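You operate a simulated robot arm through the tools that you are given. There is no shell and no other tool. Be economical: measure what you need, move in short steps, check, and stop when the job is done.

The job below is to be done with a simulated robot arm. You get a single attempt, and the scene is never put back.

TASK
Load the ball from the fibre block into the green cup and give it eight strokes in the stamper.
Fine: that cup under the foot, dial on 8, one run; switch off at the end; leave the other balls.

The check looks at the end state, three seconds after you hand in, the way a careful person would. Anything else that was tipped, shoved, dropped, spilled or broken makes it a failure.

THE ROBOT
A 6-joint arm with a four-finger gripper on a trunk, on a base that drives. Base frame: it is fixed to the floor where the robot stands at the start and does not move with it; the origin is under the middle of the robot, x ahead of it, y to its left, z up; the surface under the hand at the start is at about z = 75. Readings come in cm, rad, newtons and seconds.
Its first joint turns from -2.897 to 2.897 rad. Places, roughly: purple-thread ball [100, 75, 75]; stamper start button [80, -20, 110]; stamper switch [80, -30, 110]; strokes dial [80, -20, 120]; turntable of the stamper [70, -30, 80]. Payload 3.43 kg.
The tool frame sits at the grasp point between the pads (the TCP): z along the fingers, y along the line on which they close. The tips reach 3 cm beyond it. The gripper opens to 12 cm. The gripper's body begins 8.5 cm behind the TCP.
Orientation is that of the tool frame in the base frame, as [roll, pitch, yaw] about the fixed x, y, z axes, in that order (R = Rz(yaw) Ry(pitch) Rx(roll)). With the fingers straight down and closing along the base's y, the tool's x points along the base's -x, its y along +y and its z along -z.

THE INTERFACE
- The arm moves only by the tool move_arm. Its argument "rows" is a list of rows, each an object (a shift or turn left out is 0, a gripper value left out holds the last) with "dp": the shift along the tool's x, y, z in cm, a list of three; "turn": the turn, a rotation vector about the tool's x, y, z in degrees, a list of three. In form: [{"dp": [x, y, z], "turn": [wx, wy, wz]}, ...]. A call has 1 to 8 rows; each row shifts and turns the commanded pose from where the row before left it, along the tool's axes as they then stand. "jaw" is the opening, from 0 (shut) to 1 (fully open), set as the call begins (left out, the last holds). Rows are played at 5 a second. More than 5 cm and 0.15 rad between two rows, or a gripper value outside its range, and nothing of the call is played. A pose out of reach is approached as far as the arm can. The call stops where the force on the tool passes 90 N (or 10 N more than at its start, if that is more) or the arm is blocked; 0.2 s more then pass. Each finger halts on what it meets, pressing with about 32 N; the grip force reading is that of the motor and also rises with nothing between the fingers. The clock runs only during rows and for 0.2 s after the last one: add rows that do not move to give the fingers time. It gives the time, the measured TCP pose, the force on the tool (base axes), the opening and the grip force at its end, in the units of the frame above (readings bear some noise), with the torque about the TCP (base axes, N m) and any sound that the robot's microphone picked up, and new pictures: "views" is both (left out), scene, wrist or none.
- Cameras (640 x 400 px; columns grow to the right, rows downward): "scene" is now at [-20.99, 15.81, 125.62]; the picture's right is [-0.36, -0.93, 0.00], its down [-0.12, 0.04, -0.99] and it looks along [0.92, -0.36, -0.13] (base axes); focal length 271 px, centre (320, 200). "wrist" rides on the gripper at [7.2, -1.7, -12.1] in the tool frame; the picture's right is [0.23, 0.97, 0.00], its down [-0.81, 0.19, -0.55] and it looks along [-0.54, 0.13, 0.83] (tool axes); focal length 275 px, centre (320, 200). There is no depth. A picture from a camera that has moved, and an enlarged one, comes with that camera's place and axes in the base frame and with its lens.
- base_move(legs): drives the robot by 1 to 6 legs, each [ahead, turn to the left] in cm and rad, along the robot's own axes; the way and the turn of a leg run together, so that a leg with both is an arc; at most 150 cm and 3.142 rad a leg. The arm and the cameras ride along, it lands a little off, and it stops where it bumps. It gives what a move gives, and a new picture of the scene camera.
- head_to(pan, tilt): turns the head with the scene camera to pan (to the left, within 2.496 rad either way) and tilt (down, from -0.506 to 1.204), counted from straight ahead of the robot. It gives what a move gives, and a new picture of the scene camera.
- enlarge(camera, box): a new picture of the part [left, top, right, bottom] of that camera's present view, enlarged. No time passes.
- hand_in(): hands the job in; it is judged then, once.

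Work in short steps. Places have to be worked out from the pictures, the camera data and where the tool is seen: move nearer, look again, correct. Check each grasp and each placing, and mend what went wrong. You have 120 turns and 260 pictures in all, those below and enlarged ones among them. Open the gripper and draw the arm clear of the work before you hand the job in, unless the task says otherwise; then end with one line.

The tools are called after "Emit:" as a command line: name --argument value ..., lists and objects as JSON in quotes. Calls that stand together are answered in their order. move_arm: Moves the arm, as the interface text tells. Its arguments: {"type":"object","properties":{"rows":{"type":"array","items":{"type":"object","properties":{"dp":{"type":"array","items":{"type":"number"}},"turn":{"type":"array","items":{"type":"number"}}}}},"jaw":{"type":"number"},"views":{"type":"string","enum":["both","scene","wrist","none"]}},"required":["rows"]} The other tools are called the same way: base_move (legs) drives the base; head_to (pan, tilt) turns the head that bears the scene camera; enlarge (camera, box) takes an enlarged picture of a part of a camera's view; hand_in () hands the job in.

At the start:

```text
time: 0.0
position: [72.85, -3.7, 135.59]
tool_rot: [3.141, 0.0, 3.14]
force: [0.0, 0.8, 0.8]
torque: [-0.03, -0.02, 0.1]
gripper_width: 12.0
finger_force: 0.0
robot x, y, heading: [-0.19, -0.15, -0.002]
head pan, tilt: [-0.37, 0.113]
```

scene: 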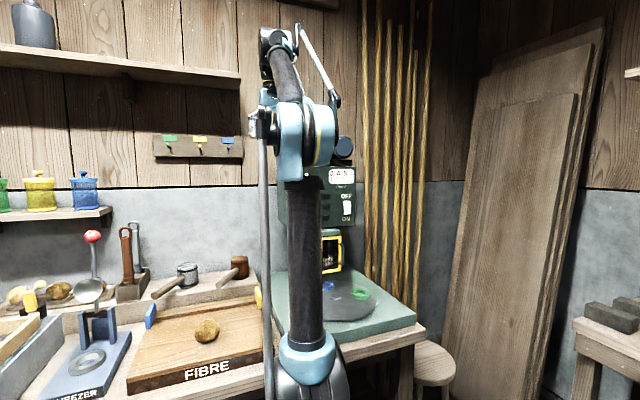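
wrist: 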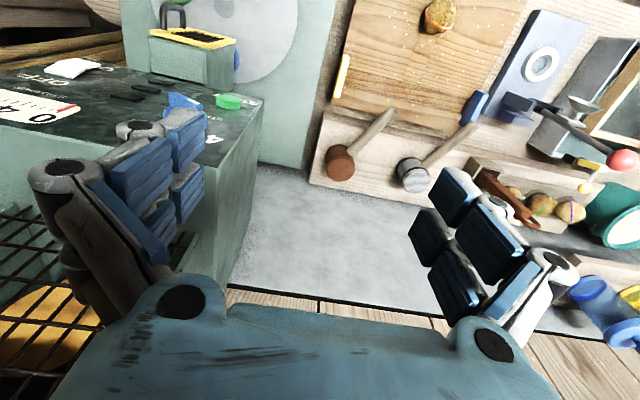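

The arm blocks the scene view of the stamper. I enlarge the stamper and the wrist view to understand the parts.

Emit:
enlarge --camera "scene" --box '[240, 130, 440, 350]'

Emit:
enlarge --camera "wrist" --box '[0, 0, 320, 200]'

Emit:
head_to --pan 0.1 --tilt 0.4

```text
1.82 times, centred on (340, 240) of scene
camera zoom: at [-20.99, 15.81, 125.62], right [-0.36, -0.93, 0.0], down [-0.12, 0.04, -0.99], along [0.92, -0.36, -0.13], focal length 492 px, centre (284, 127)
```

zoom: 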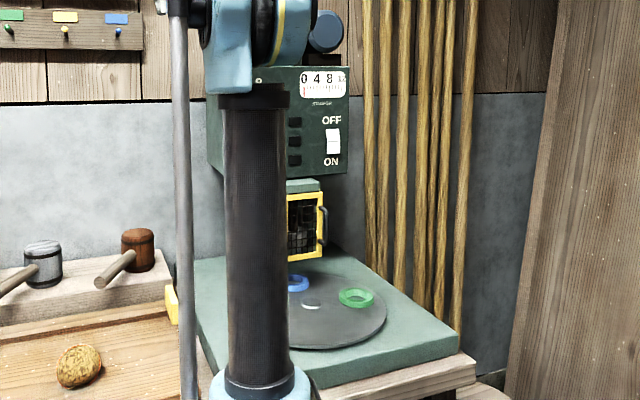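

```text
2.00 times, centred on (160, 100) of wrist
camera zoom: at [65.84, -5.16, 147.73], right [-0.23, 0.97, 0.0], down [0.81, 0.19, 0.55], along [0.54, 0.13, -0.83], focal length 551 px, centre (640, 400)
```

zoom: 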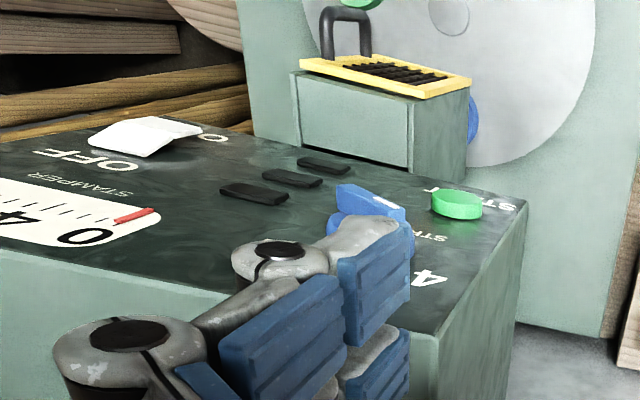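

```text
time: 0.9
position: [71.24, -3.56, 136.36]
tool_rot: [-3.141, 0.012, -3.141]
force: [0.0, 0.0, 0.1]
torque: [0.0, 0.0, -0.02]
gripper_width: 12.0
finger_force: 0.1
robot x, y, heading: [-0.02, -0.11, 0.002]
head pan, tilt: [0.099, 0.4]
camera scene: at [-20.4, 20.06, 122.95], right [0.1, -1.0, 0.0], down [-0.4, -0.04, -0.92], along [0.91, 0.09, -0.4], focal length 271 px, centre (320, 200)
```

scene: 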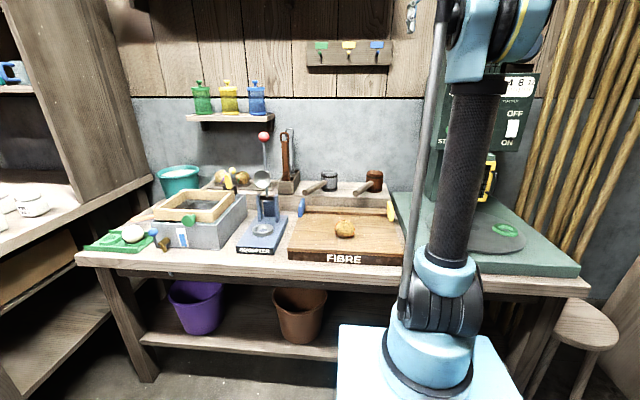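

I enlarge the shelf, the block and the turntable area.

Emit:
enlarge --camera "scene" --box '[60, 60, 400, 270]'

Emit:
enlarge --camera "scene" --box '[400, 60, 600, 290]'

Emit:
enlarge --camera "wrist" --box '[120, 0, 360, 150]'

```text
1.88 times, centred on (230, 165) of scene
camera zoom: at [-20.4, 20.06, 122.95], right [0.1, -1.0, 0.0], down [-0.4, -0.04, -0.92], along [0.91, 0.09, -0.4], focal length 509 px, centre (489, 266)
```

zoom: 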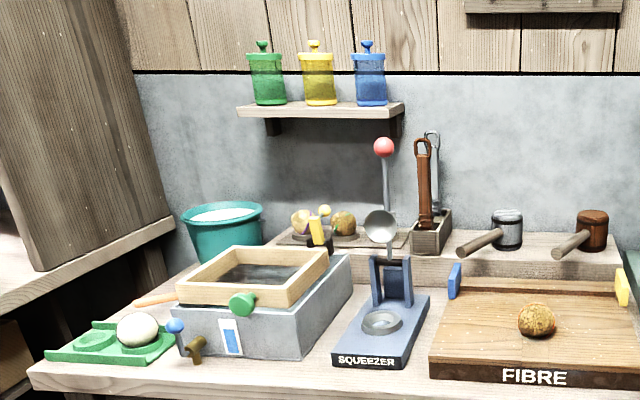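

```text
1.74 times, centred on (500, 175) of scene
camera zoom: at [-20.4, 20.06, 122.95], right [0.1, -1.0, 0.0], down [-0.4, -0.04, -0.92], along [0.91, 0.09, -0.4], focal length 471 px, centre (7, 244)
```

zoom: 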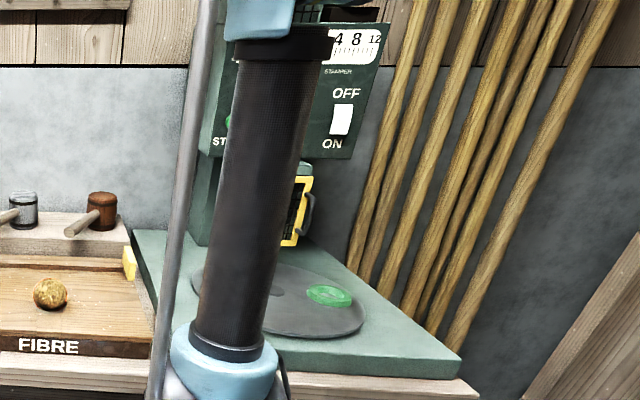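

```text
2.67 times, centred on (240, 75) of wrist
camera zoom: at [64.02, -5.15, 148.51], right [-0.23, 0.97, 0.0], down [0.8, 0.19, 0.56], along [0.55, 0.13, -0.83], focal length 734 px, centre (533, 533)
```

zoom: 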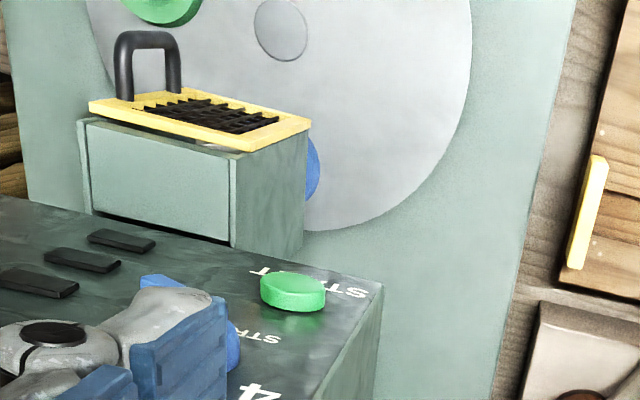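

The ball on the fibre block sits near (55, 19.5, 80). I bring the hand above it, which also clears the view of the stamper.

Emit:
move_arm --rows '[{"dp": [2, 2.9, 2.5]}, {"dp": [2, 2.9, 2.5]}, {"dp": [2, 2.9, 2.5]}, {"dp": [2, 2.9, 2.5]}, {"dp": [2, 2.9, 3]}, {"dp": [2, 2.9, 3]}, {"dp": [2, 2.9, 3]}, {"dp": [2, 2.9, 3]}]' --views "wrist"

Emit:
head_to --pan -0.45 --tilt 0.25

```text
time: 2.7
position: [55.5, 19.84, 114.43]
tool_rot: [-3.14, 0.008, 3.141]
force: [-0.6, 0.0, -0.2]
torque: [-0.01, -0.01, -0.03]
gripper_width: 11.96
finger_force: 0.0
robot x, y, heading: [0.03, -0.03, 0.004]
head pan, tilt: [0.099, 0.4]
camera wrist: at [48.32, 18.16, 126.48], right [-0.23, 0.97, 0.0], down [0.8, 0.19, 0.56], along [0.55, 0.13, -0.83], focal length 275 px, centre (320, 200)
```

wrist: 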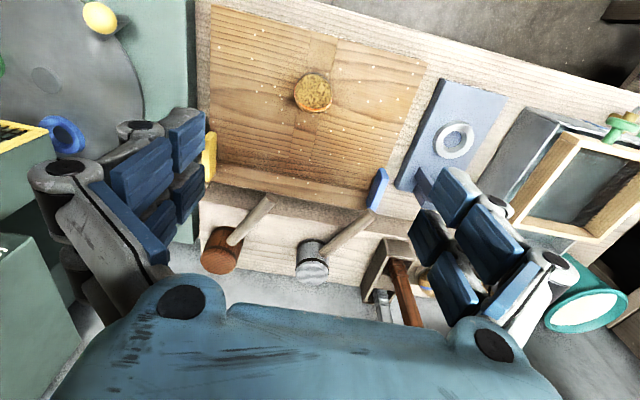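

```text
time: 3.7
position: [55.62, 19.7, 114.37]
tool_rot: [-3.141, 0.011, -3.14]
force: [-0.3, 0.5, 0.5]
torque: [0.01, -0.01, -0.02]
gripper_width: 12.02
finger_force: 0.1
robot x, y, heading: [0.05, -0.08, 0.003]
head pan, tilt: [-0.45, 0.25]
camera scene: at [-21.2, 15.1, 124.35], right [-0.43, -0.9, 0.01], down [-0.24, 0.11, -0.97], along [0.87, -0.42, -0.26], focal length 271 px, centre (320, 200)
```

scene: 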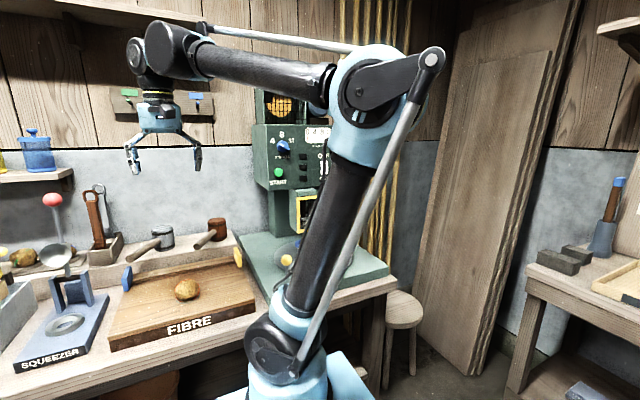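

I enlarge the turntable from the wrist camera and the machine from the scene.

Emit:
enlarge --camera "wrist" --box '[0, 0, 220, 180]'

Emit:
enlarge --camera "scene" --box '[230, 80, 350, 300]'

Emit:
enlarge --camera "wrist" --box '[250, 50, 380, 130]'

```text
2.22 times, centred on (110, 90) of wrist
camera zoom: at [48.38, 18.1, 126.54], right [-0.23, 0.97, 0.0], down [0.8, 0.19, 0.56], along [0.55, 0.13, -0.83], focal length 612 px, centre (787, 444)
```

zoom: 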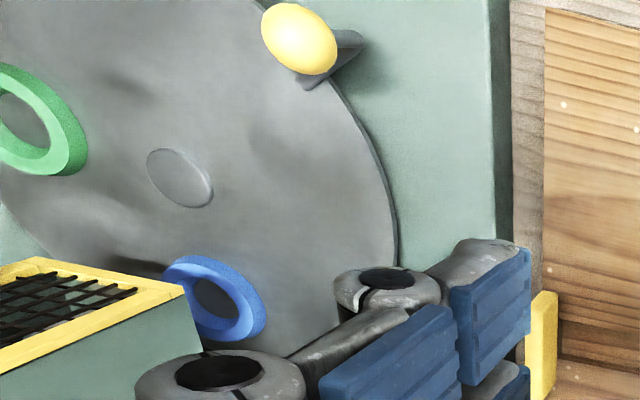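

```text
1.82 times, centred on (290, 190) of scene
camera zoom: at [-21.2, 15.1, 124.35], right [-0.43, -0.9, 0.01], down [-0.24, 0.11, -0.97], along [0.87, -0.42, -0.26], focal length 492 px, centre (374, 218)
```

zoom: 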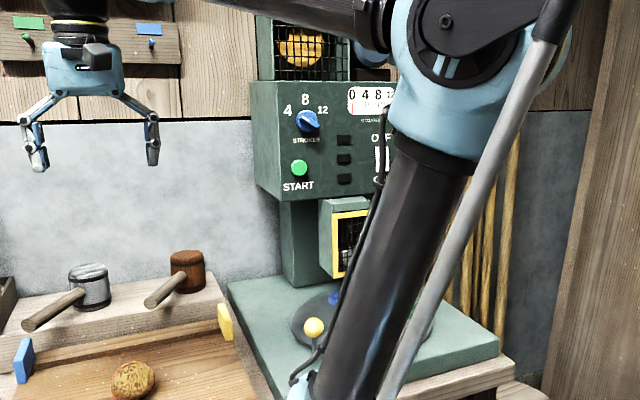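

```text
4.92 times, centred on (315, 90) of wrist
camera zoom: at [48.38, 18.1, 126.54], right [-0.23, 0.97, 0.0], down [0.8, 0.19, 0.56], along [0.55, 0.13, -0.83], focal length 1355 px, centre (345, 742)
```

zoom: 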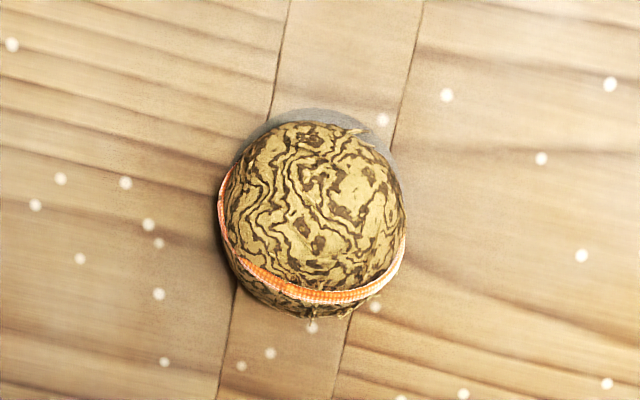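

The ball has an orange thread and is about 6 cm wide, at about (59.8, 19.6, 77.5). I lower the hand over it part of the way and look again.

Emit:
move_arm --rows '[{"dp": [-1, 0, 4]}, {"dp": [-1, 0, 4]}, {"dp": [-1, 0, 4]}, {"dp": [-1, 0, 4]}, {"dp": [0, 0, 4]}]' --views "both"

```text
time: 4.9
position: [59.81, 19.67, 94.35]
tool_rot: [-3.141, 0.011, -3.14]
force: [0.1, -0.6, 0.3]
torque: [0.0, 0.0, -0.02]
gripper_width: 11.97
finger_force: 0.0
robot x, y, heading: [0.16, 0.08, 0.003]
head pan, tilt: [-0.45, 0.25]
camera scene: at [-21.21, 15.09, 124.35], right [-0.44, -0.9, 0.01], down [-0.24, 0.11, -0.97], along [0.87, -0.42, -0.26], focal length 271 px, centre (320, 200)
camera wrist: at [52.5, 18.09, 106.42], right [-0.23, 0.97, 0.0], down [0.8, 0.19, 0.56], along [0.55, 0.13, -0.83], focal length 275 px, centre (320, 200)
```

scene: 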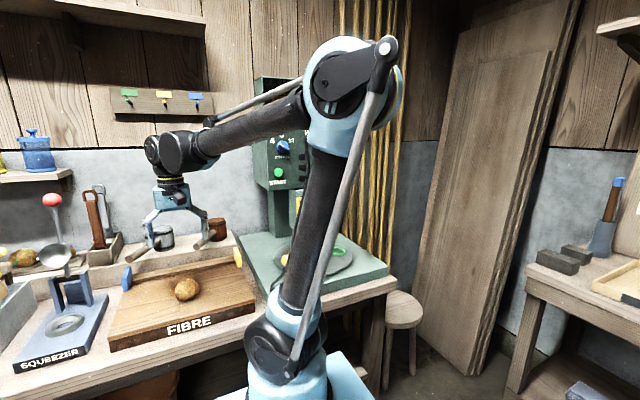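
wrist: 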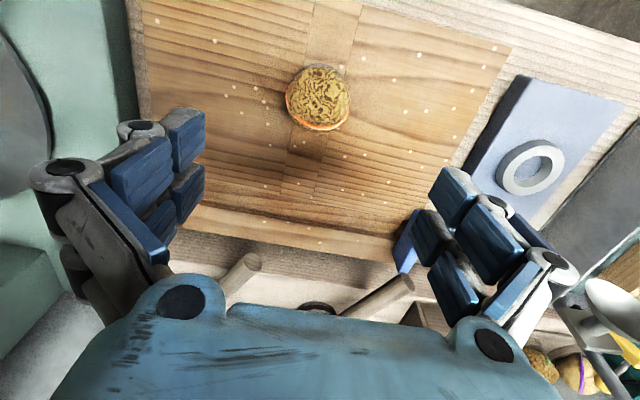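

The ball fits between the fingers laterally. I descend to TCP z≈79.5, then check.

Emit:
move_arm --rows '[{"dp": [0, 0, 4]}, {"dp": [0, 0, 4]}, {"dp": [0, 0, 3]}, {"dp": [0, 0, 2]}, {"dp": [0, 0, 1.5]}, {"dp": [0, 0, 0]}]' --views "both"

Emit:
enlarge --camera "scene" --box '[100, 180, 270, 350]'

```text
time: 6.3
position: [59.91, 19.64, 79.81]
tool_rot: [3.14, 0.011, 3.141]
force: [0.4, -0.1, 0.7]
torque: [-0.01, 0.0, 0.02]
gripper_width: 11.99
finger_force: 0.1
robot x, y, heading: [-0.01, -0.34, -0.0]
head pan, tilt: [-0.45, 0.25]
camera scene: at [-21.2, 15.09, 124.36], right [-0.44, -0.9, 0.01], down [-0.24, 0.11, -0.97], along [0.87, -0.42, -0.26], focal length 271 px, centre (320, 200)
camera wrist: at [52.7, 17.99, 91.86], right [-0.23, 0.97, 0.0], down [0.8, 0.19, 0.56], along [0.55, 0.13, -0.83], focal length 275 px, centre (320, 200)
```

scene: 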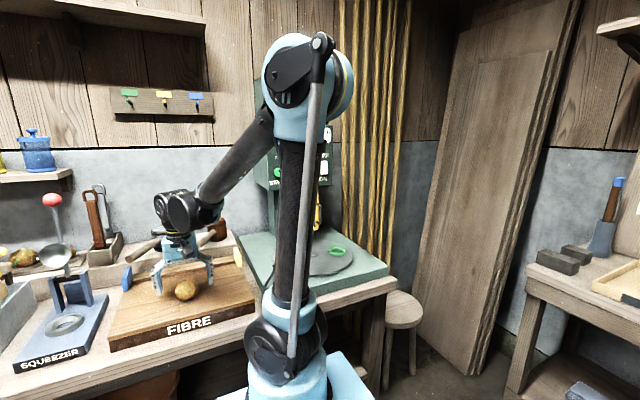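
wrist: 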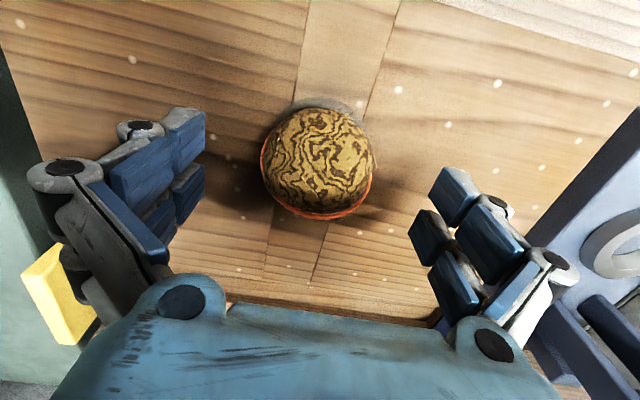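

```text
2.35 times, centred on (185, 265) of scene
camera zoom: at [-21.2, 15.09, 124.36], right [-0.44, -0.9, 0.01], down [-0.24, 0.11, -0.97], along [0.87, -0.42, -0.26], focal length 637 px, centre (638, 47)
```

zoom: 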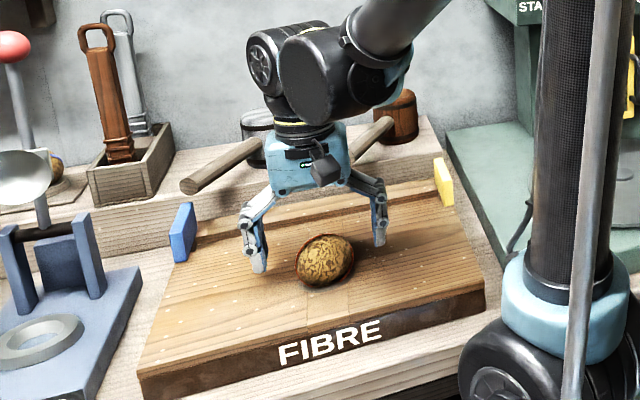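

The ball is centred under the TCP. I go down 1.3 cm more and close.

Emit:
move_arm --rows '[{"dp": [0.1, 0, 0.7]}, {"dp": [0, 0, 0.6]}, {"dp": [0, 0, 0]}]' --views "none"

Emit:
move_arm --rows '[{"dp": [0, 0, 0]}, {"dp": [0, 0, 0]}, {"dp": [0, 0, 0]}, {"dp": [0, 0, 0]}]' --jaw 0.46 --views "both"

```text
time: 7.1
position: [59.89, 19.56, 78.5]
tool_rot: [-3.14, 0.011, -3.141]
force: [-0.2, -1.1, 0.6]
torque: [0.0, 0.01, -0.01]
gripper_width: 11.99
finger_force: 0.0
robot x, y, heading: [-0.02, 0.1, -0.004]
head pan, tilt: [-0.45, 0.25]
```

```text
time: 8.1
position: [59.85, 19.5, 78.72]
tool_rot: [3.141, 0.014, -3.14]
force: [1.1, -18.9, 8.8]
torque: [-0.5, -0.03, 0.02]
gripper_width: 6.16
finger_force: 32.3
robot x, y, heading: [-0.06, -0.3, -0.0]
head pan, tilt: [-0.45, 0.25]
camera scene: at [-21.22, 15.04, 124.36], right [-0.44, -0.9, 0.01], down [-0.24, 0.11, -0.97], along [0.87, -0.42, -0.26], focal length 271 px, centre (320, 200)
camera wrist: at [52.64, 17.92, 90.6], right [-0.23, 0.97, 0.0], down [0.8, 0.19, 0.56], along [0.55, 0.13, -0.83], focal length 275 px, centre (320, 200)
```

scene: 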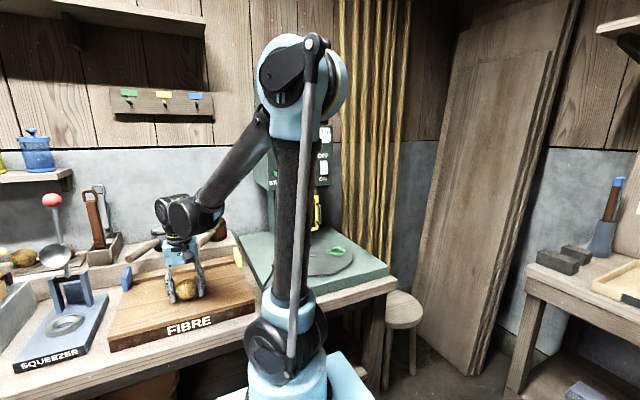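
wrist: 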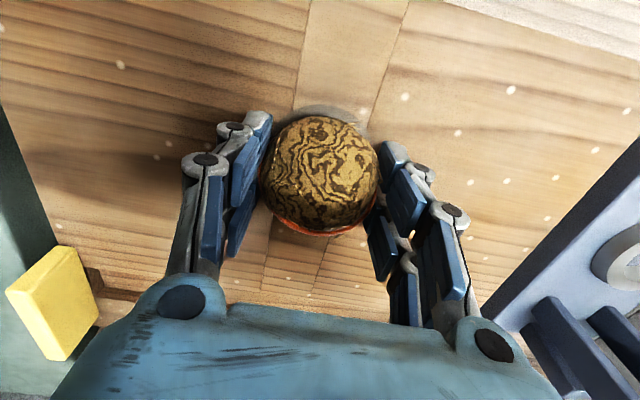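

The ball is gripped at 6.2 cm but slightly off-centre (side force −19 N). I shift a little to −y to relieve it, then lift.

Emit:
move_arm --rows '[{"dp": [0, -0.2, 0]}, {"dp": [0, -0.1, 0]}, {"dp": [0, 0, 0]}]' --views "none"

Emit:
move_arm --rows '[{"dp": [0, 0, -1]}, {"dp": [0, 0, -2]}, {"dp": [0, 0, -3]}, {"dp": [0, 0, 0]}]' --views "both"

```text
time: 8.9
position: [59.81, 19.45, 78.51]
tool_rot: [3.14, 0.012, -3.139]
force: [1.5, 25.1, 21.1]
torque: [0.73, -0.01, 0.01]
gripper_width: 6.17
finger_force: 32.0
robot x, y, heading: [0.09, -0.05, -0.001]
head pan, tilt: [-0.45, 0.25]
```

```text
time: 9.9
position: [59.61, 19.39, 84.61]
tool_rot: [-3.14, 0.012, 3.14]
force: [0.1, -0.4, -1.1]
torque: [-0.04, 0.01, 0.03]
gripper_width: 6.17
finger_force: 31.9
robot x, y, heading: [-0.15, 0.31, 0.002]
head pan, tilt: [-0.45, 0.25]
camera scene: at [-21.2, 15.09, 124.36], right [-0.44, -0.9, 0.01], down [-0.24, 0.11, -0.97], along [0.87, -0.42, -0.26], focal length 271 px, centre (320, 200)
camera wrist: at [52.38, 17.82, 96.61], right [-0.23, 0.97, 0.0], down [0.8, 0.19, 0.56], along [0.55, 0.13, -0.83], focal length 275 px, centre (320, 200)
```

scene: 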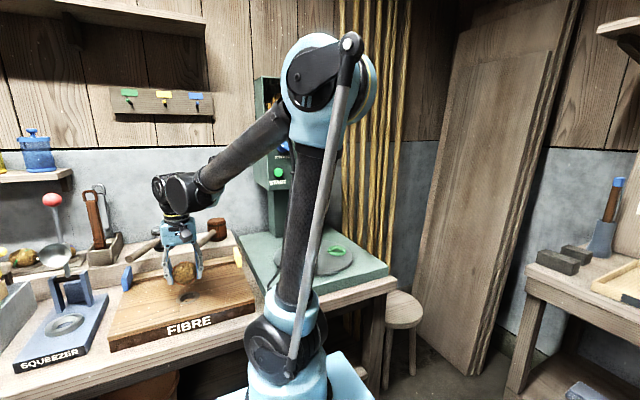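
wrist: 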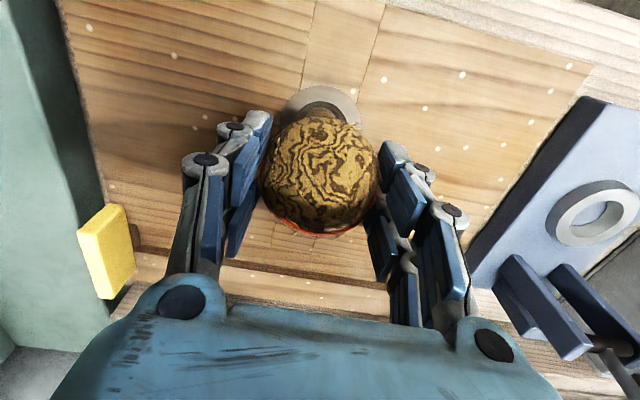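

The ball is held. I lift to z≈108 and travel toward the stamper's front side, in short rows.

Emit:
move_arm --rows '[{"dp": [0, 0, -4.5]}, {"dp": [0, 0, -4.5]}, {"dp": [0, 0, -4.5]}, {"dp": [0.5, -2, -4]}, {"dp": [0.5, -3.5, -3]}, {"dp": [0.5, -4.5, 0]}, {"dp": [0.5, -4.5, 0]}, {"dp": [0.5, -4.5, 0]}]' --views "none"

Emit:
move_arm --rows '[{"dp": [0, -4.5, 0]}, {"dp": [0, -4.5, 0]}, {"dp": [0, -4.5, 0]}, {"dp": [0, -4.5, 0]}, {"dp": [0, -4.5, 0]}, {"dp": [0, -4.5, 0]}, {"dp": [0, 0, 0]}]' --views "both"

```text
time: 11.7
position: [57.01, 0.15, 104.93]
tool_rot: [3.14, 0.011, 3.141]
force: [0.5, -0.5, -1.7]
torque: [0.06, 0.02, 0.03]
gripper_width: 6.18
finger_force: 32.2
robot x, y, heading: [0.36, -0.33, -0.0]
head pan, tilt: [-0.45, 0.25]
```

```text
time: 13.3
position: [57.01, -26.84, 105.09]
tool_rot: [3.141, 0.008, -3.141]
force: [0.1, -0.6, -0.2]
torque: [0.02, -0.02, 0.0]
gripper_width: 6.15
finger_force: 31.9
robot x, y, heading: [-0.13, 0.32, -0.004]
head pan, tilt: [-0.45, 0.25]
camera scene: at [-21.21, 15.08, 124.36], right [-0.44, -0.9, 0.01], down [-0.24, 0.11, -0.97], along [0.87, -0.42, -0.26], focal length 271 px, centre (320, 200)
camera wrist: at [49.86, -28.49, 117.04], right [-0.23, 0.97, 0.0], down [0.8, 0.19, 0.56], along [0.55, 0.13, -0.83], focal length 275 px, centre (320, 200)
```

scene: 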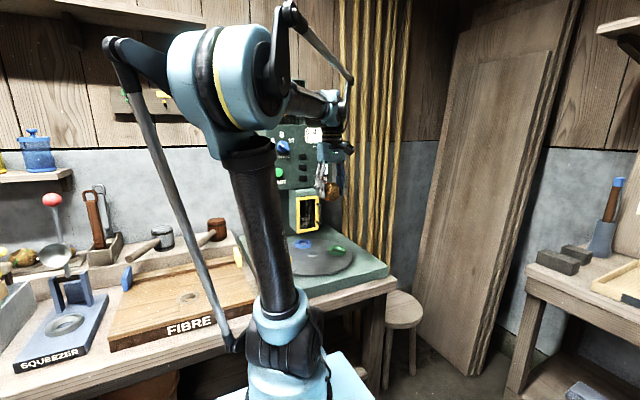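
wrist: 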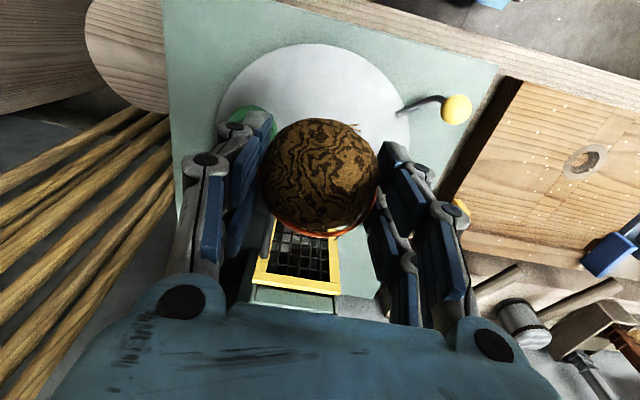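

The view is clear now; I enlarge the stamper from the scene camera and the wrist top part.

Emit:
enlarge --camera "scene" --box '[230, 110, 400, 300]'

Emit:
enlarge --camera "wrist" --box '[160, 20, 500, 230]'

```text
2.11 times, centred on (315, 205) of scene
camera zoom: at [-21.21, 15.08, 124.36], right [-0.44, -0.9, 0.01], down [-0.24, 0.11, -0.97], along [0.87, -0.42, -0.26], focal length 570 px, centre (330, 190)
```

zoom: 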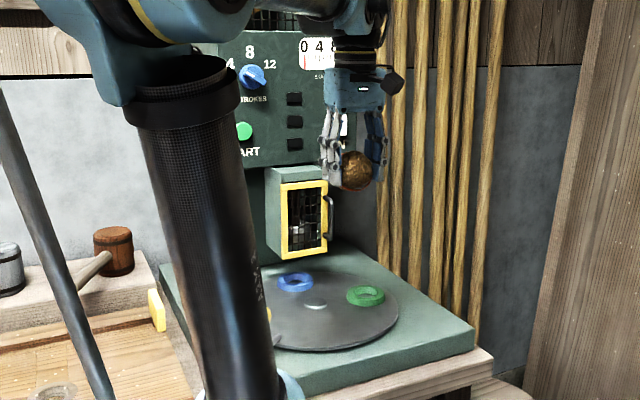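

```text
1.88 times, centred on (330, 125) of wrist
camera zoom: at [49.86, -28.49, 117.04], right [-0.23, 0.97, 0.0], down [0.8, 0.19, 0.56], along [0.55, 0.13, -0.83], focal length 518 px, centre (301, 341)
```

zoom: 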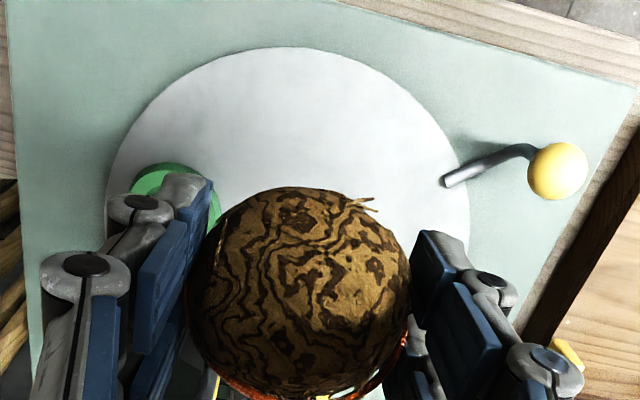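

Green cup is judged at about (65.4, −34.6, 77). I move directly above it at z≈102 to refine.

Emit:
move_arm --rows '[{"dp": [-2.1, -1.9, 0.7]}, {"dp": [-2.1, -1.9, 0.7]}, {"dp": [-2.1, -1.9, 0.7]}, {"dp": [-2.1, -2, 0.7]}, {"dp": [0, 0, 0]}]' --views "both"

Emit:
enlarge --camera "scene" --box '[230, 150, 400, 300]'

```text
time: 14.5
position: [65.57, -34.53, 102.21]
tool_rot: [3.141, 0.011, -3.142]
force: [-0.4, 0.1, -1.5]
torque: [-0.01, -0.02, -0.02]
gripper_width: 6.16
finger_force: 32.2
robot x, y, heading: [0.45, 0.01, 0.003]
head pan, tilt: [-0.45, 0.25]
camera scene: at [-21.2, 15.08, 124.36], right [-0.44, -0.9, 0.01], down [-0.24, 0.11, -0.97], along [0.87, -0.42, -0.26], focal length 271 px, centre (320, 200)
camera wrist: at [58.29, -36.0, 114.22], right [-0.23, 0.97, 0.0], down [0.8, 0.19, 0.56], along [0.55, 0.13, -0.83], focal length 275 px, centre (320, 200)
```

scene: 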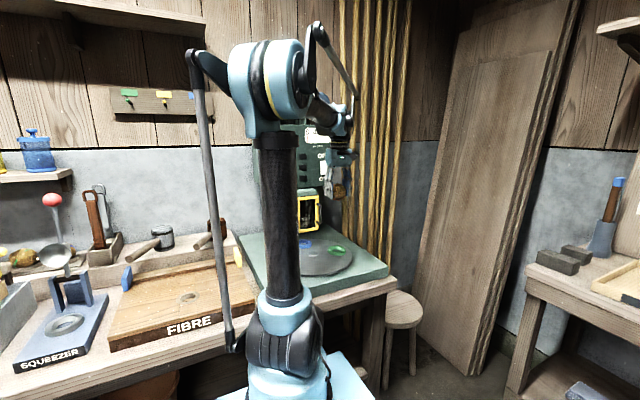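
wrist: 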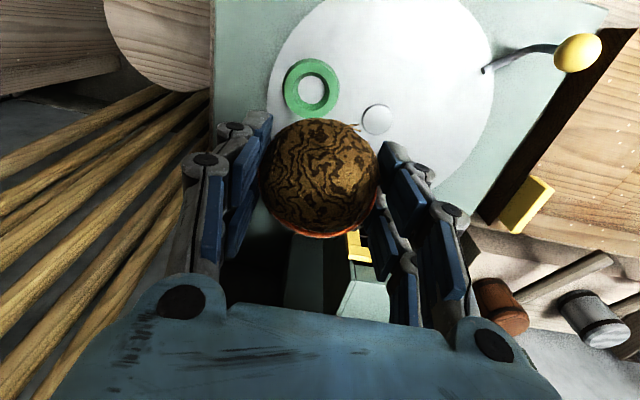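

```text
2.67 times, centred on (315, 225) of scene
camera zoom: at [-21.2, 15.08, 124.36], right [-0.44, -0.9, 0.01], down [-0.24, 0.11, -0.97], along [0.87, -0.42, -0.26], focal length 722 px, centre (333, 133)
```

zoom: 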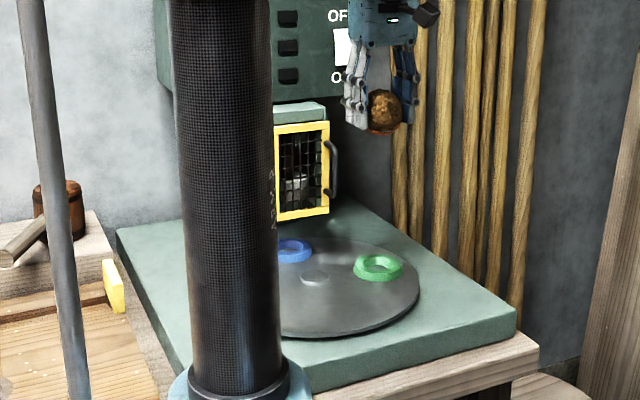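

Refined green cup: about (66.9, −35.3, 76), hub about (69, −25.5); blue lies under the guard at present. I centre over the green cup and descend to z≈90.

Emit:
move_arm --rows '[{"dp": [-0.6, -0.4, 2]}, {"dp": [-0.5, -0.4, 3.5]}, {"dp": [0, 0, 3.5]}, {"dp": [0, 0, 3]}, {"dp": [0, 0, 0]}]' --views "both"

Emit:
enlarge --camera "scene" --box '[230, 150, 400, 300]'

```text
time: 15.7
position: [66.7, -35.1, 90.28]
tool_rot: [3.14, 0.012, 3.141]
force: [0.3, -0.4, -1.1]
torque: [-0.01, 0.02, -0.02]
gripper_width: 6.17
finger_force: 31.6
robot x, y, heading: [0.31, -0.0, -0.0]
head pan, tilt: [-0.45, 0.25]
camera scene: at [-21.19, 15.08, 124.36], right [-0.44, -0.9, 0.01], down [-0.24, 0.11, -0.97], along [0.87, -0.42, -0.26], focal length 271 px, centre (320, 200)
camera wrist: at [59.49, -36.68, 102.35], right [-0.23, 0.97, 0.0], down [0.8, 0.19, 0.56], along [0.55, 0.13, -0.83], focal length 275 px, centre (320, 200)
```

scene: 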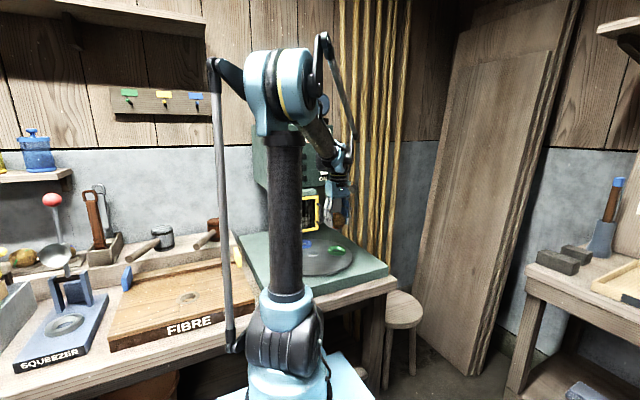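
wrist: 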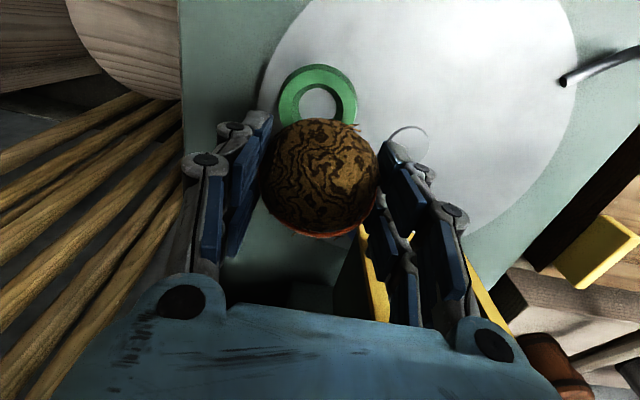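

```text
2.67 times, centred on (315, 225) of scene
camera zoom: at [-21.19, 15.08, 124.36], right [-0.44, -0.9, 0.01], down [-0.24, 0.11, -0.97], along [0.87, -0.42, -0.26], focal length 722 px, centre (333, 133)
```

zoom: 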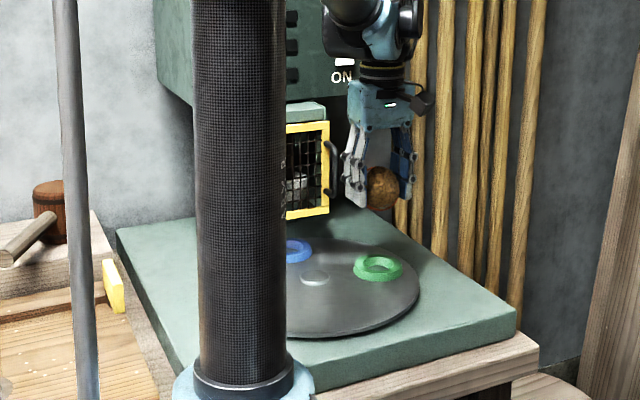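

Ball centre is (66.7, −35.2, 88.8) and the ring centre (66.4, −35.2, 76). I lower 8 cm and check.

Emit:
move_arm --rows '[{"dp": [0.2, 0, 3]}, {"dp": [0, 0, 2.5]}, {"dp": [0, 0, 1.5]}, {"dp": [0, 0, 1]}, {"dp": [0, 0, 0]}]' --views "wrist"

Emit:
enlarge --camera "scene" --box '[270, 180, 390, 280]'

```text
time: 16.9
position: [66.68, -35.15, 82.54]
tool_rot: [3.14, 0.01, 3.141]
force: [0.5, -0.6, -1.0]
torque: [0.01, -0.01, 0.04]
gripper_width: 6.17
finger_force: 32.5
robot x, y, heading: [0.02, -0.28, 0.003]
head pan, tilt: [-0.45, 0.25]
camera wrist: at [59.38, -36.72, 94.41], right [-0.23, 0.97, 0.0], down [0.8, 0.19, 0.56], along [0.55, 0.13, -0.83], focal length 275 px, centre (320, 200)
```

wrist: 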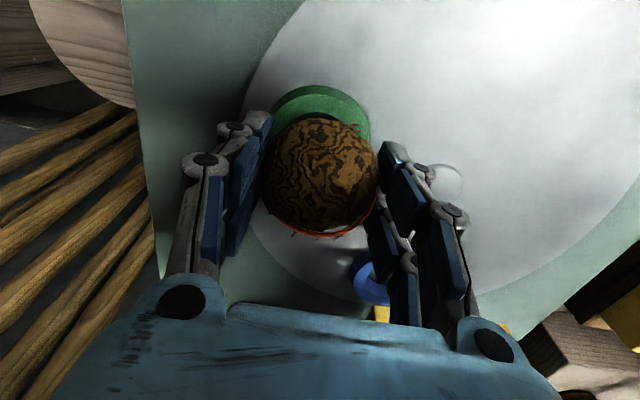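

```text
4.00 times, centred on (330, 230) of scene
camera zoom: at [-21.19, 15.08, 124.36], right [-0.44, -0.9, 0.01], down [-0.24, 0.11, -0.97], along [0.87, -0.42, -0.26], focal length 1082 px, centre (280, 80)
```

zoom: 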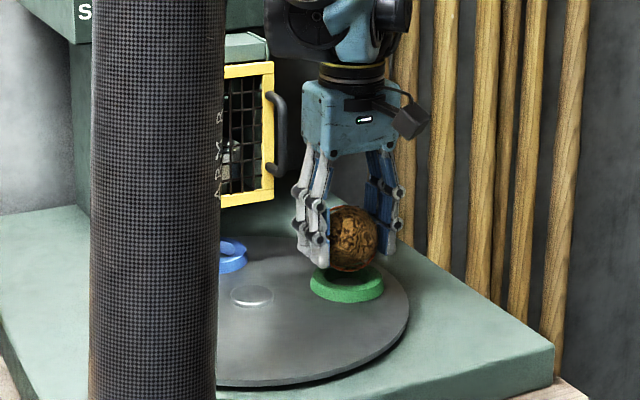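

The ball is just above the ring and centred. I lower gently until contact.

Emit:
move_arm --rows '[{"dp": [0, 0, 0.5]}, {"dp": [0, 0, 0.5]}, {"dp": [0, 0, 0]}]' --views "none"

Emit:
enlarge --camera "scene" --box '[290, 210, 370, 270]'

```text
time: 17.7
position: [66.57, -35.13, 81.37]
tool_rot: [3.14, 0.011, -3.141]
force: [0.1, 0.5, -1.3]
torque: [0.01, 0.0, 0.01]
gripper_width: 6.16
finger_force: 32.2
robot x, y, heading: [0.45, -0.1, 0.003]
head pan, tilt: [-0.45, 0.25]
```

```text
6.67 times, centred on (330, 240) of scene
camera zoom: at [-21.19, 15.08, 124.36], right [-0.44, -0.9, 0.01], down [-0.24, 0.11, -0.97], along [0.87, -0.42, -0.26], focal length 1804 px, centre (253, -67)
```

zoom: 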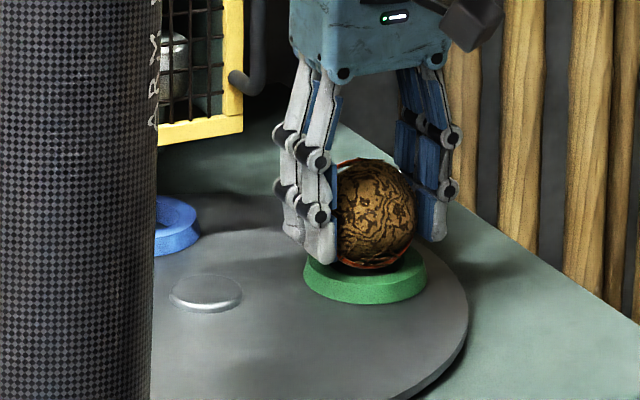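

Emit:
move_arm --rows '[{"dp": [0, 0.4, 0.4]}, {"dp": [0, 0, 0.4]}, {"dp": [0, 0, 0]}]' --views "none"

Emit:
enlarge --camera "scene" --box '[290, 210, 370, 270]'

```text
time: 18.5
position: [66.65, -34.91, 80.53]
tool_rot: [-3.139, 0.013, 3.141]
force: [1.7, -22.9, 23.2]
torque: [-0.46, -0.13, -0.11]
gripper_width: 6.18
finger_force: 32.2
robot x, y, heading: [0.19, 0.16, -0.003]
head pan, tilt: [-0.45, 0.25]
```

```text
6.67 times, centred on (330, 240) of scene
camera zoom: at [-21.25, 15.06, 124.35], right [-0.44, -0.9, 0.01], down [-0.23, 0.11, -0.97], along [0.87, -0.42, -0.26], focal length 1804 px, centre (253, -67)
```

zoom: 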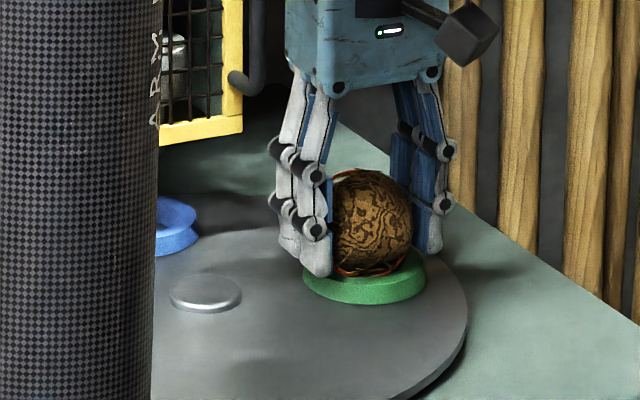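

Contact with the cup (pushed toward −y). I relieve by 0.3 cm in y and open the fingers moderately.

Emit:
move_arm --rows '[{"dp": [0, -0.3, 0]}, {"dp": [0, 0, 0]}]' --views "none"

Emit:
move_arm --rows '[{"dp": [0, 0, 0]}, {"dp": [0, 0, 0]}, {"dp": [0, 0, 0]}]' --jaw 0.75 --views "wrist"

Emit:
enlarge --camera "scene" --box '[290, 210, 370, 270]'

```text
time: 19.1
position: [66.53, -34.95, 80.51]
tool_rot: [3.14, 0.011, -3.14]
force: [-0.8, -2.8, 4.9]
torque: [0.05, -0.03, -0.02]
gripper_width: 6.18
finger_force: 31.8
robot x, y, heading: [0.0, -0.35, 0.002]
head pan, tilt: [-0.45, 0.25]
```

```text
time: 19.9
position: [66.5, -35.0, 80.51]
tool_rot: [3.141, 0.011, -3.142]
force: [0.7, 0.6, 0.2]
torque: [0.0, -0.01, 0.01]
gripper_width: 8.97
finger_force: 0.1
robot x, y, heading: [0.02, 0.01, -0.0]
head pan, tilt: [-0.45, 0.25]
camera wrist: at [59.34, -36.67, 92.53], right [-0.23, 0.97, 0.0], down [0.8, 0.19, 0.56], along [0.55, 0.13, -0.83], focal length 275 px, centre (320, 200)
```

wrist: 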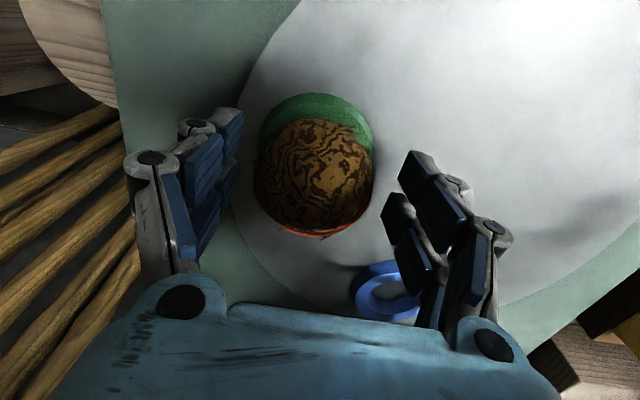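

```text
6.67 times, centred on (330, 240) of scene
camera zoom: at [-21.2, 15.08, 124.36], right [-0.44, -0.9, 0.01], down [-0.24, 0.11, -0.97], along [0.87, -0.42, -0.26], focal length 1804 px, centre (253, -67)
```

zoom: 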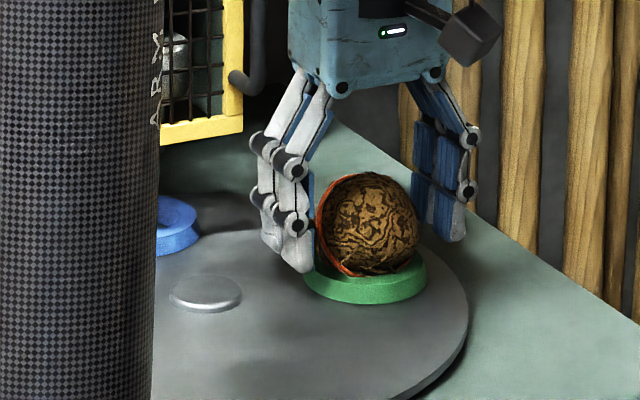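

The ball sits in the green cup. I raise the hand straight up and then swing toward the yellow turntable knob, judged at (55.7, −9.9, 82.7), at safe height.

Emit:
move_arm --rows '[{"dp": [0, 0, -1.5]}, {"dp": [0, 0, -3.5]}, {"dp": [0, 0, -4.5]}, {"dp": [0, 0, -4.5]}, {"dp": [0, 0, -4.5]}, {"dp": [2, 3.5, 0]}, {"dp": [2, 3.5, 0]}, {"dp": [2, 3.5, 0]}]' --views "none"

Emit:
move_arm --rows '[{"dp": [2, 4, 0], "turn": [0, 0, 8]}, {"dp": [2.5, 3.5, 0], "turn": [0, 0, 8]}, {"dp": [2, 1, 0], "turn": [0, 0, 8]}, {"dp": [1, 1, 0], "turn": [0, 0, 8]}, {"dp": [0, 0, 0], "turn": [0, 0, 8]}, {"dp": [0, 0, 0], "turn": [0, 0, 8]}, {"dp": [0, 0, 0]}]' --views "both"

```text
time: 21.7
position: [60.28, -24.42, 98.87]
tool_rot: [3.142, 0.01, -3.14]
force: [0.2, -0.3, -0.5]
torque: [0.04, 0.05, -0.02]
gripper_width: 9.0
finger_force: 0.0
robot x, y, heading: [-0.12, -0.08, 0.007]
head pan, tilt: [-0.45, 0.25]
```

```text
time: 23.3
position: [54.11, -13.8, 98.92]
tool_rot: [3.133, 0.006, 2.302]
force: [-1.1, 0.6, 0.3]
torque: [-0.03, 0.01, 0.02]
gripper_width: 9.01
finger_force: 0.0
robot x, y, heading: [0.01, 0.45, 0.002]
head pan, tilt: [-0.45, 0.25]
camera scene: at [-21.21, 15.09, 124.35], right [-0.44, -0.9, 0.01], down [-0.24, 0.11, -0.97], along [0.87, -0.42, -0.26], focal length 271 px, centre (320, 200)
camera wrist: at [48.07, -9.62, 110.92], right [0.57, 0.82, 0.01], down [0.68, -0.48, 0.56], along [0.46, -0.32, -0.83], focal length 275 px, centre (320, 200)
```

scene: 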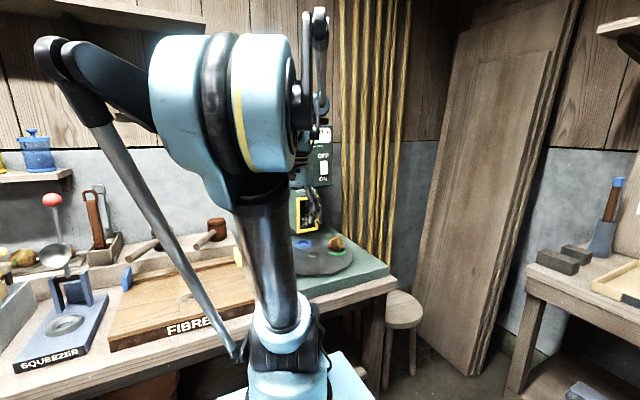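
wrist: 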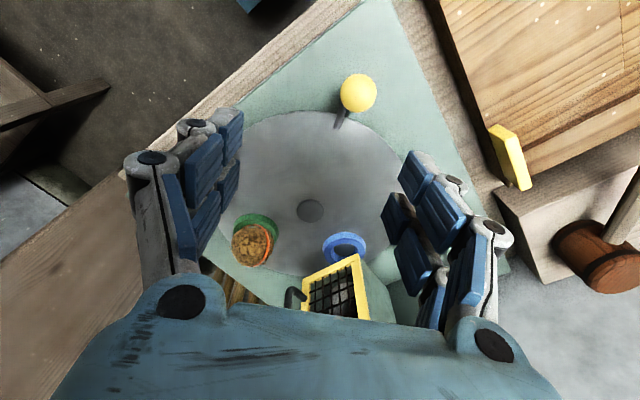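

The knob is confirmed at (55.5, −10.1, 82.7), and the hub at (68.7, −25.6). I enlarge the guard to locate the foot relative to the blue cup.

Emit:
enlarge --camera "wrist" --box '[220, 180, 420, 305]'

Emit:
enlarge --camera "scene" --box '[270, 170, 370, 290]'

```text
3.20 times, centred on (320, 242) of wrist
camera zoom: at [48.07, -9.62, 110.92], right [0.57, 0.82, 0.01], down [0.68, -0.48, 0.56], along [0.46, -0.32, -0.83], focal length 881 px, centre (320, 64)
```

zoom: 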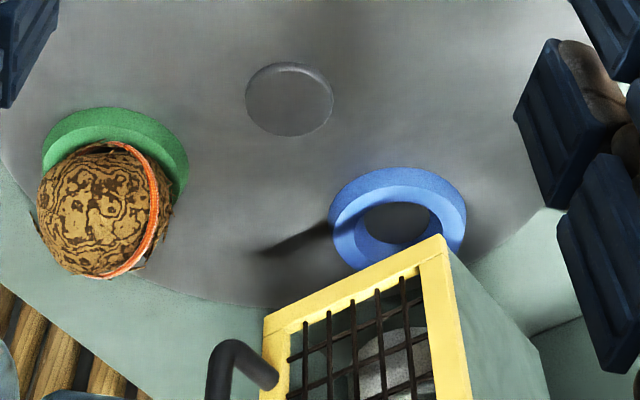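

```text
3.33 times, centred on (320, 230) of scene
camera zoom: at [-21.21, 15.09, 124.35], right [-0.44, -0.9, 0.01], down [-0.24, 0.11, -0.97], along [0.87, -0.42, -0.26], focal length 902 px, centre (320, 100)
```

zoom: 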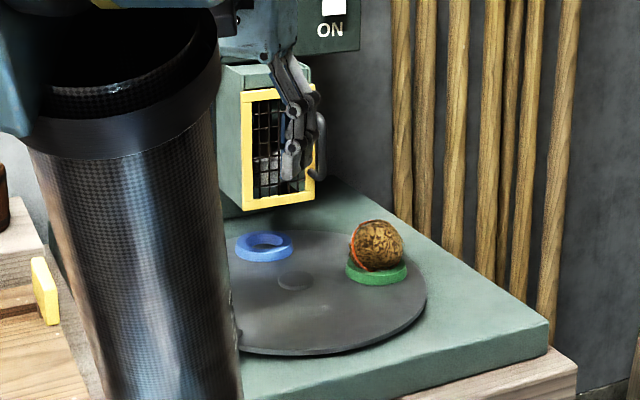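

Foot is about (78, −25.5), blue currently beneath it; so the table must turn about 104° counter-clockwise. I move over the knob and lower around it.

Emit:
move_arm --rows '[{"dp": [1, 1.8, 0]}, {"dp": [0.75, 1.8, 0]}, {"dp": [0, 0, 4]}, {"dp": [0, 0, 3]}, {"dp": [0, 0, 0]}]' --views "wrist"

```text
time: 24.5
position: [55.96, -10.3, 91.71]
tool_rot: [3.131, 0.006, 2.303]
force: [-0.7, 0.7, 0.2]
torque: [0.01, -0.02, 0.02]
gripper_width: 9.02
finger_force: 0.0
robot x, y, heading: [0.07, 0.01, 0.004]
head pan, tilt: [-0.45, 0.25]
camera wrist: at [49.9, -5.93, 103.75], right [0.57, 0.82, 0.01], down [0.68, -0.47, 0.56], along [0.46, -0.31, -0.83], focal length 275 px, centre (320, 200)
```

wrist: 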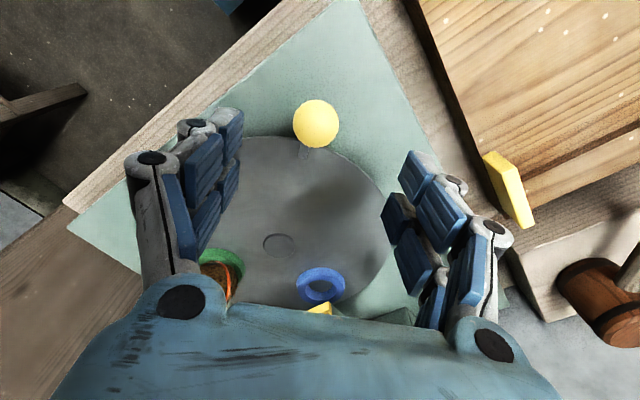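

Knob at (55.5, −10.0). I lower the last 8.5 cm, then close partly on it.

Emit:
move_arm --rows '[{"dp": [0.5, -0.1, 3]}, {"dp": [0, 0, 3]}, {"dp": [0, 0, 2.5]}, {"dp": [0, 0, 0]}]' --views "wrist"

Emit:
move_arm --rows '[{"dp": [0, 0, 0]}, {"dp": [0, 0, 0]}, {"dp": [0, 0, 0]}, {"dp": [0, 0, 0]}]' --jaw 0.15 --views "both"

```text
time: 25.5
position: [55.49, -9.96, 83.23]
tool_rot: [3.133, 0.007, 2.303]
force: [0.5, 0.2, -0.3]
torque: [0.0, 0.01, -0.01]
gripper_width: 8.97
finger_force: 0.1
robot x, y, heading: [-0.05, 0.36, 0.003]
head pan, tilt: [-0.45, 0.25]
camera wrist: at [49.4, -5.65, 95.31], right [0.57, 0.82, 0.01], down [0.68, -0.47, 0.56], along [0.46, -0.31, -0.83], focal length 275 px, centre (320, 200)
```

wrist: 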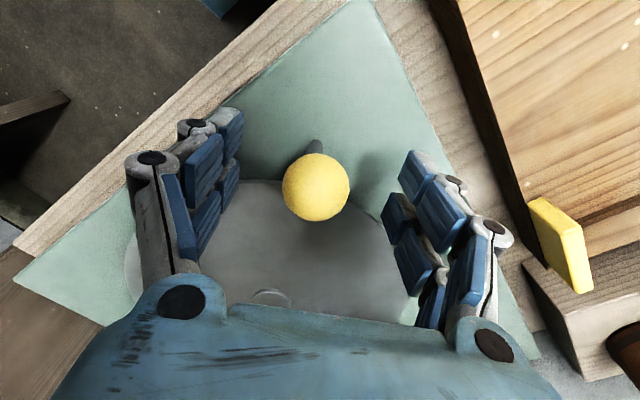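

```text
time: 26.5
position: [55.37, -10.02, 83.4]
tool_rot: [3.136, 0.008, 2.303]
force: [-24.9, -27.8, -0.8]
torque: [-0.43, 0.08, -0.19]
gripper_width: 3.43
finger_force: 45.0
robot x, y, heading: [-0.06, -0.5, 0.008]
head pan, tilt: [-0.45, 0.25]
camera scene: at [-21.29, 15.01, 124.35], right [-0.44, -0.9, 0.0], down [-0.23, 0.11, -0.97], along [0.87, -0.42, -0.26], focal length 271 px, centre (320, 200)
camera wrist: at [49.31, -5.73, 95.33], right [0.57, 0.82, 0.01], down [0.68, -0.47, 0.56], along [0.46, -0.32, -0.83], focal length 275 px, centre (320, 200)
```

scene: 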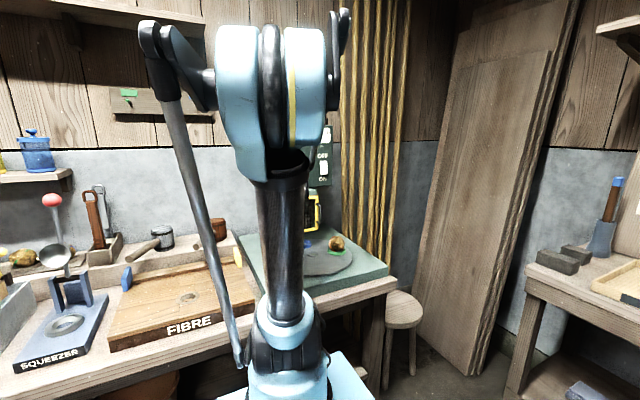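
wrist: 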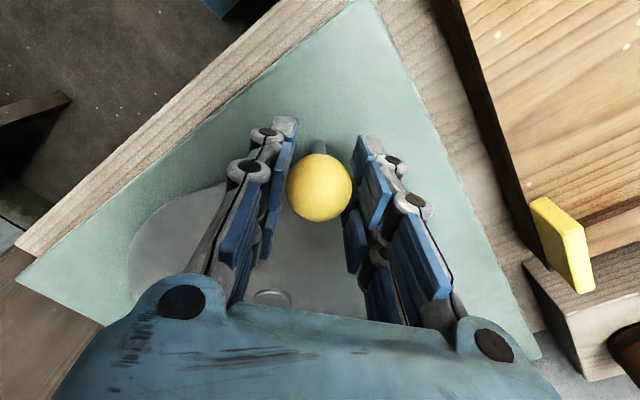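

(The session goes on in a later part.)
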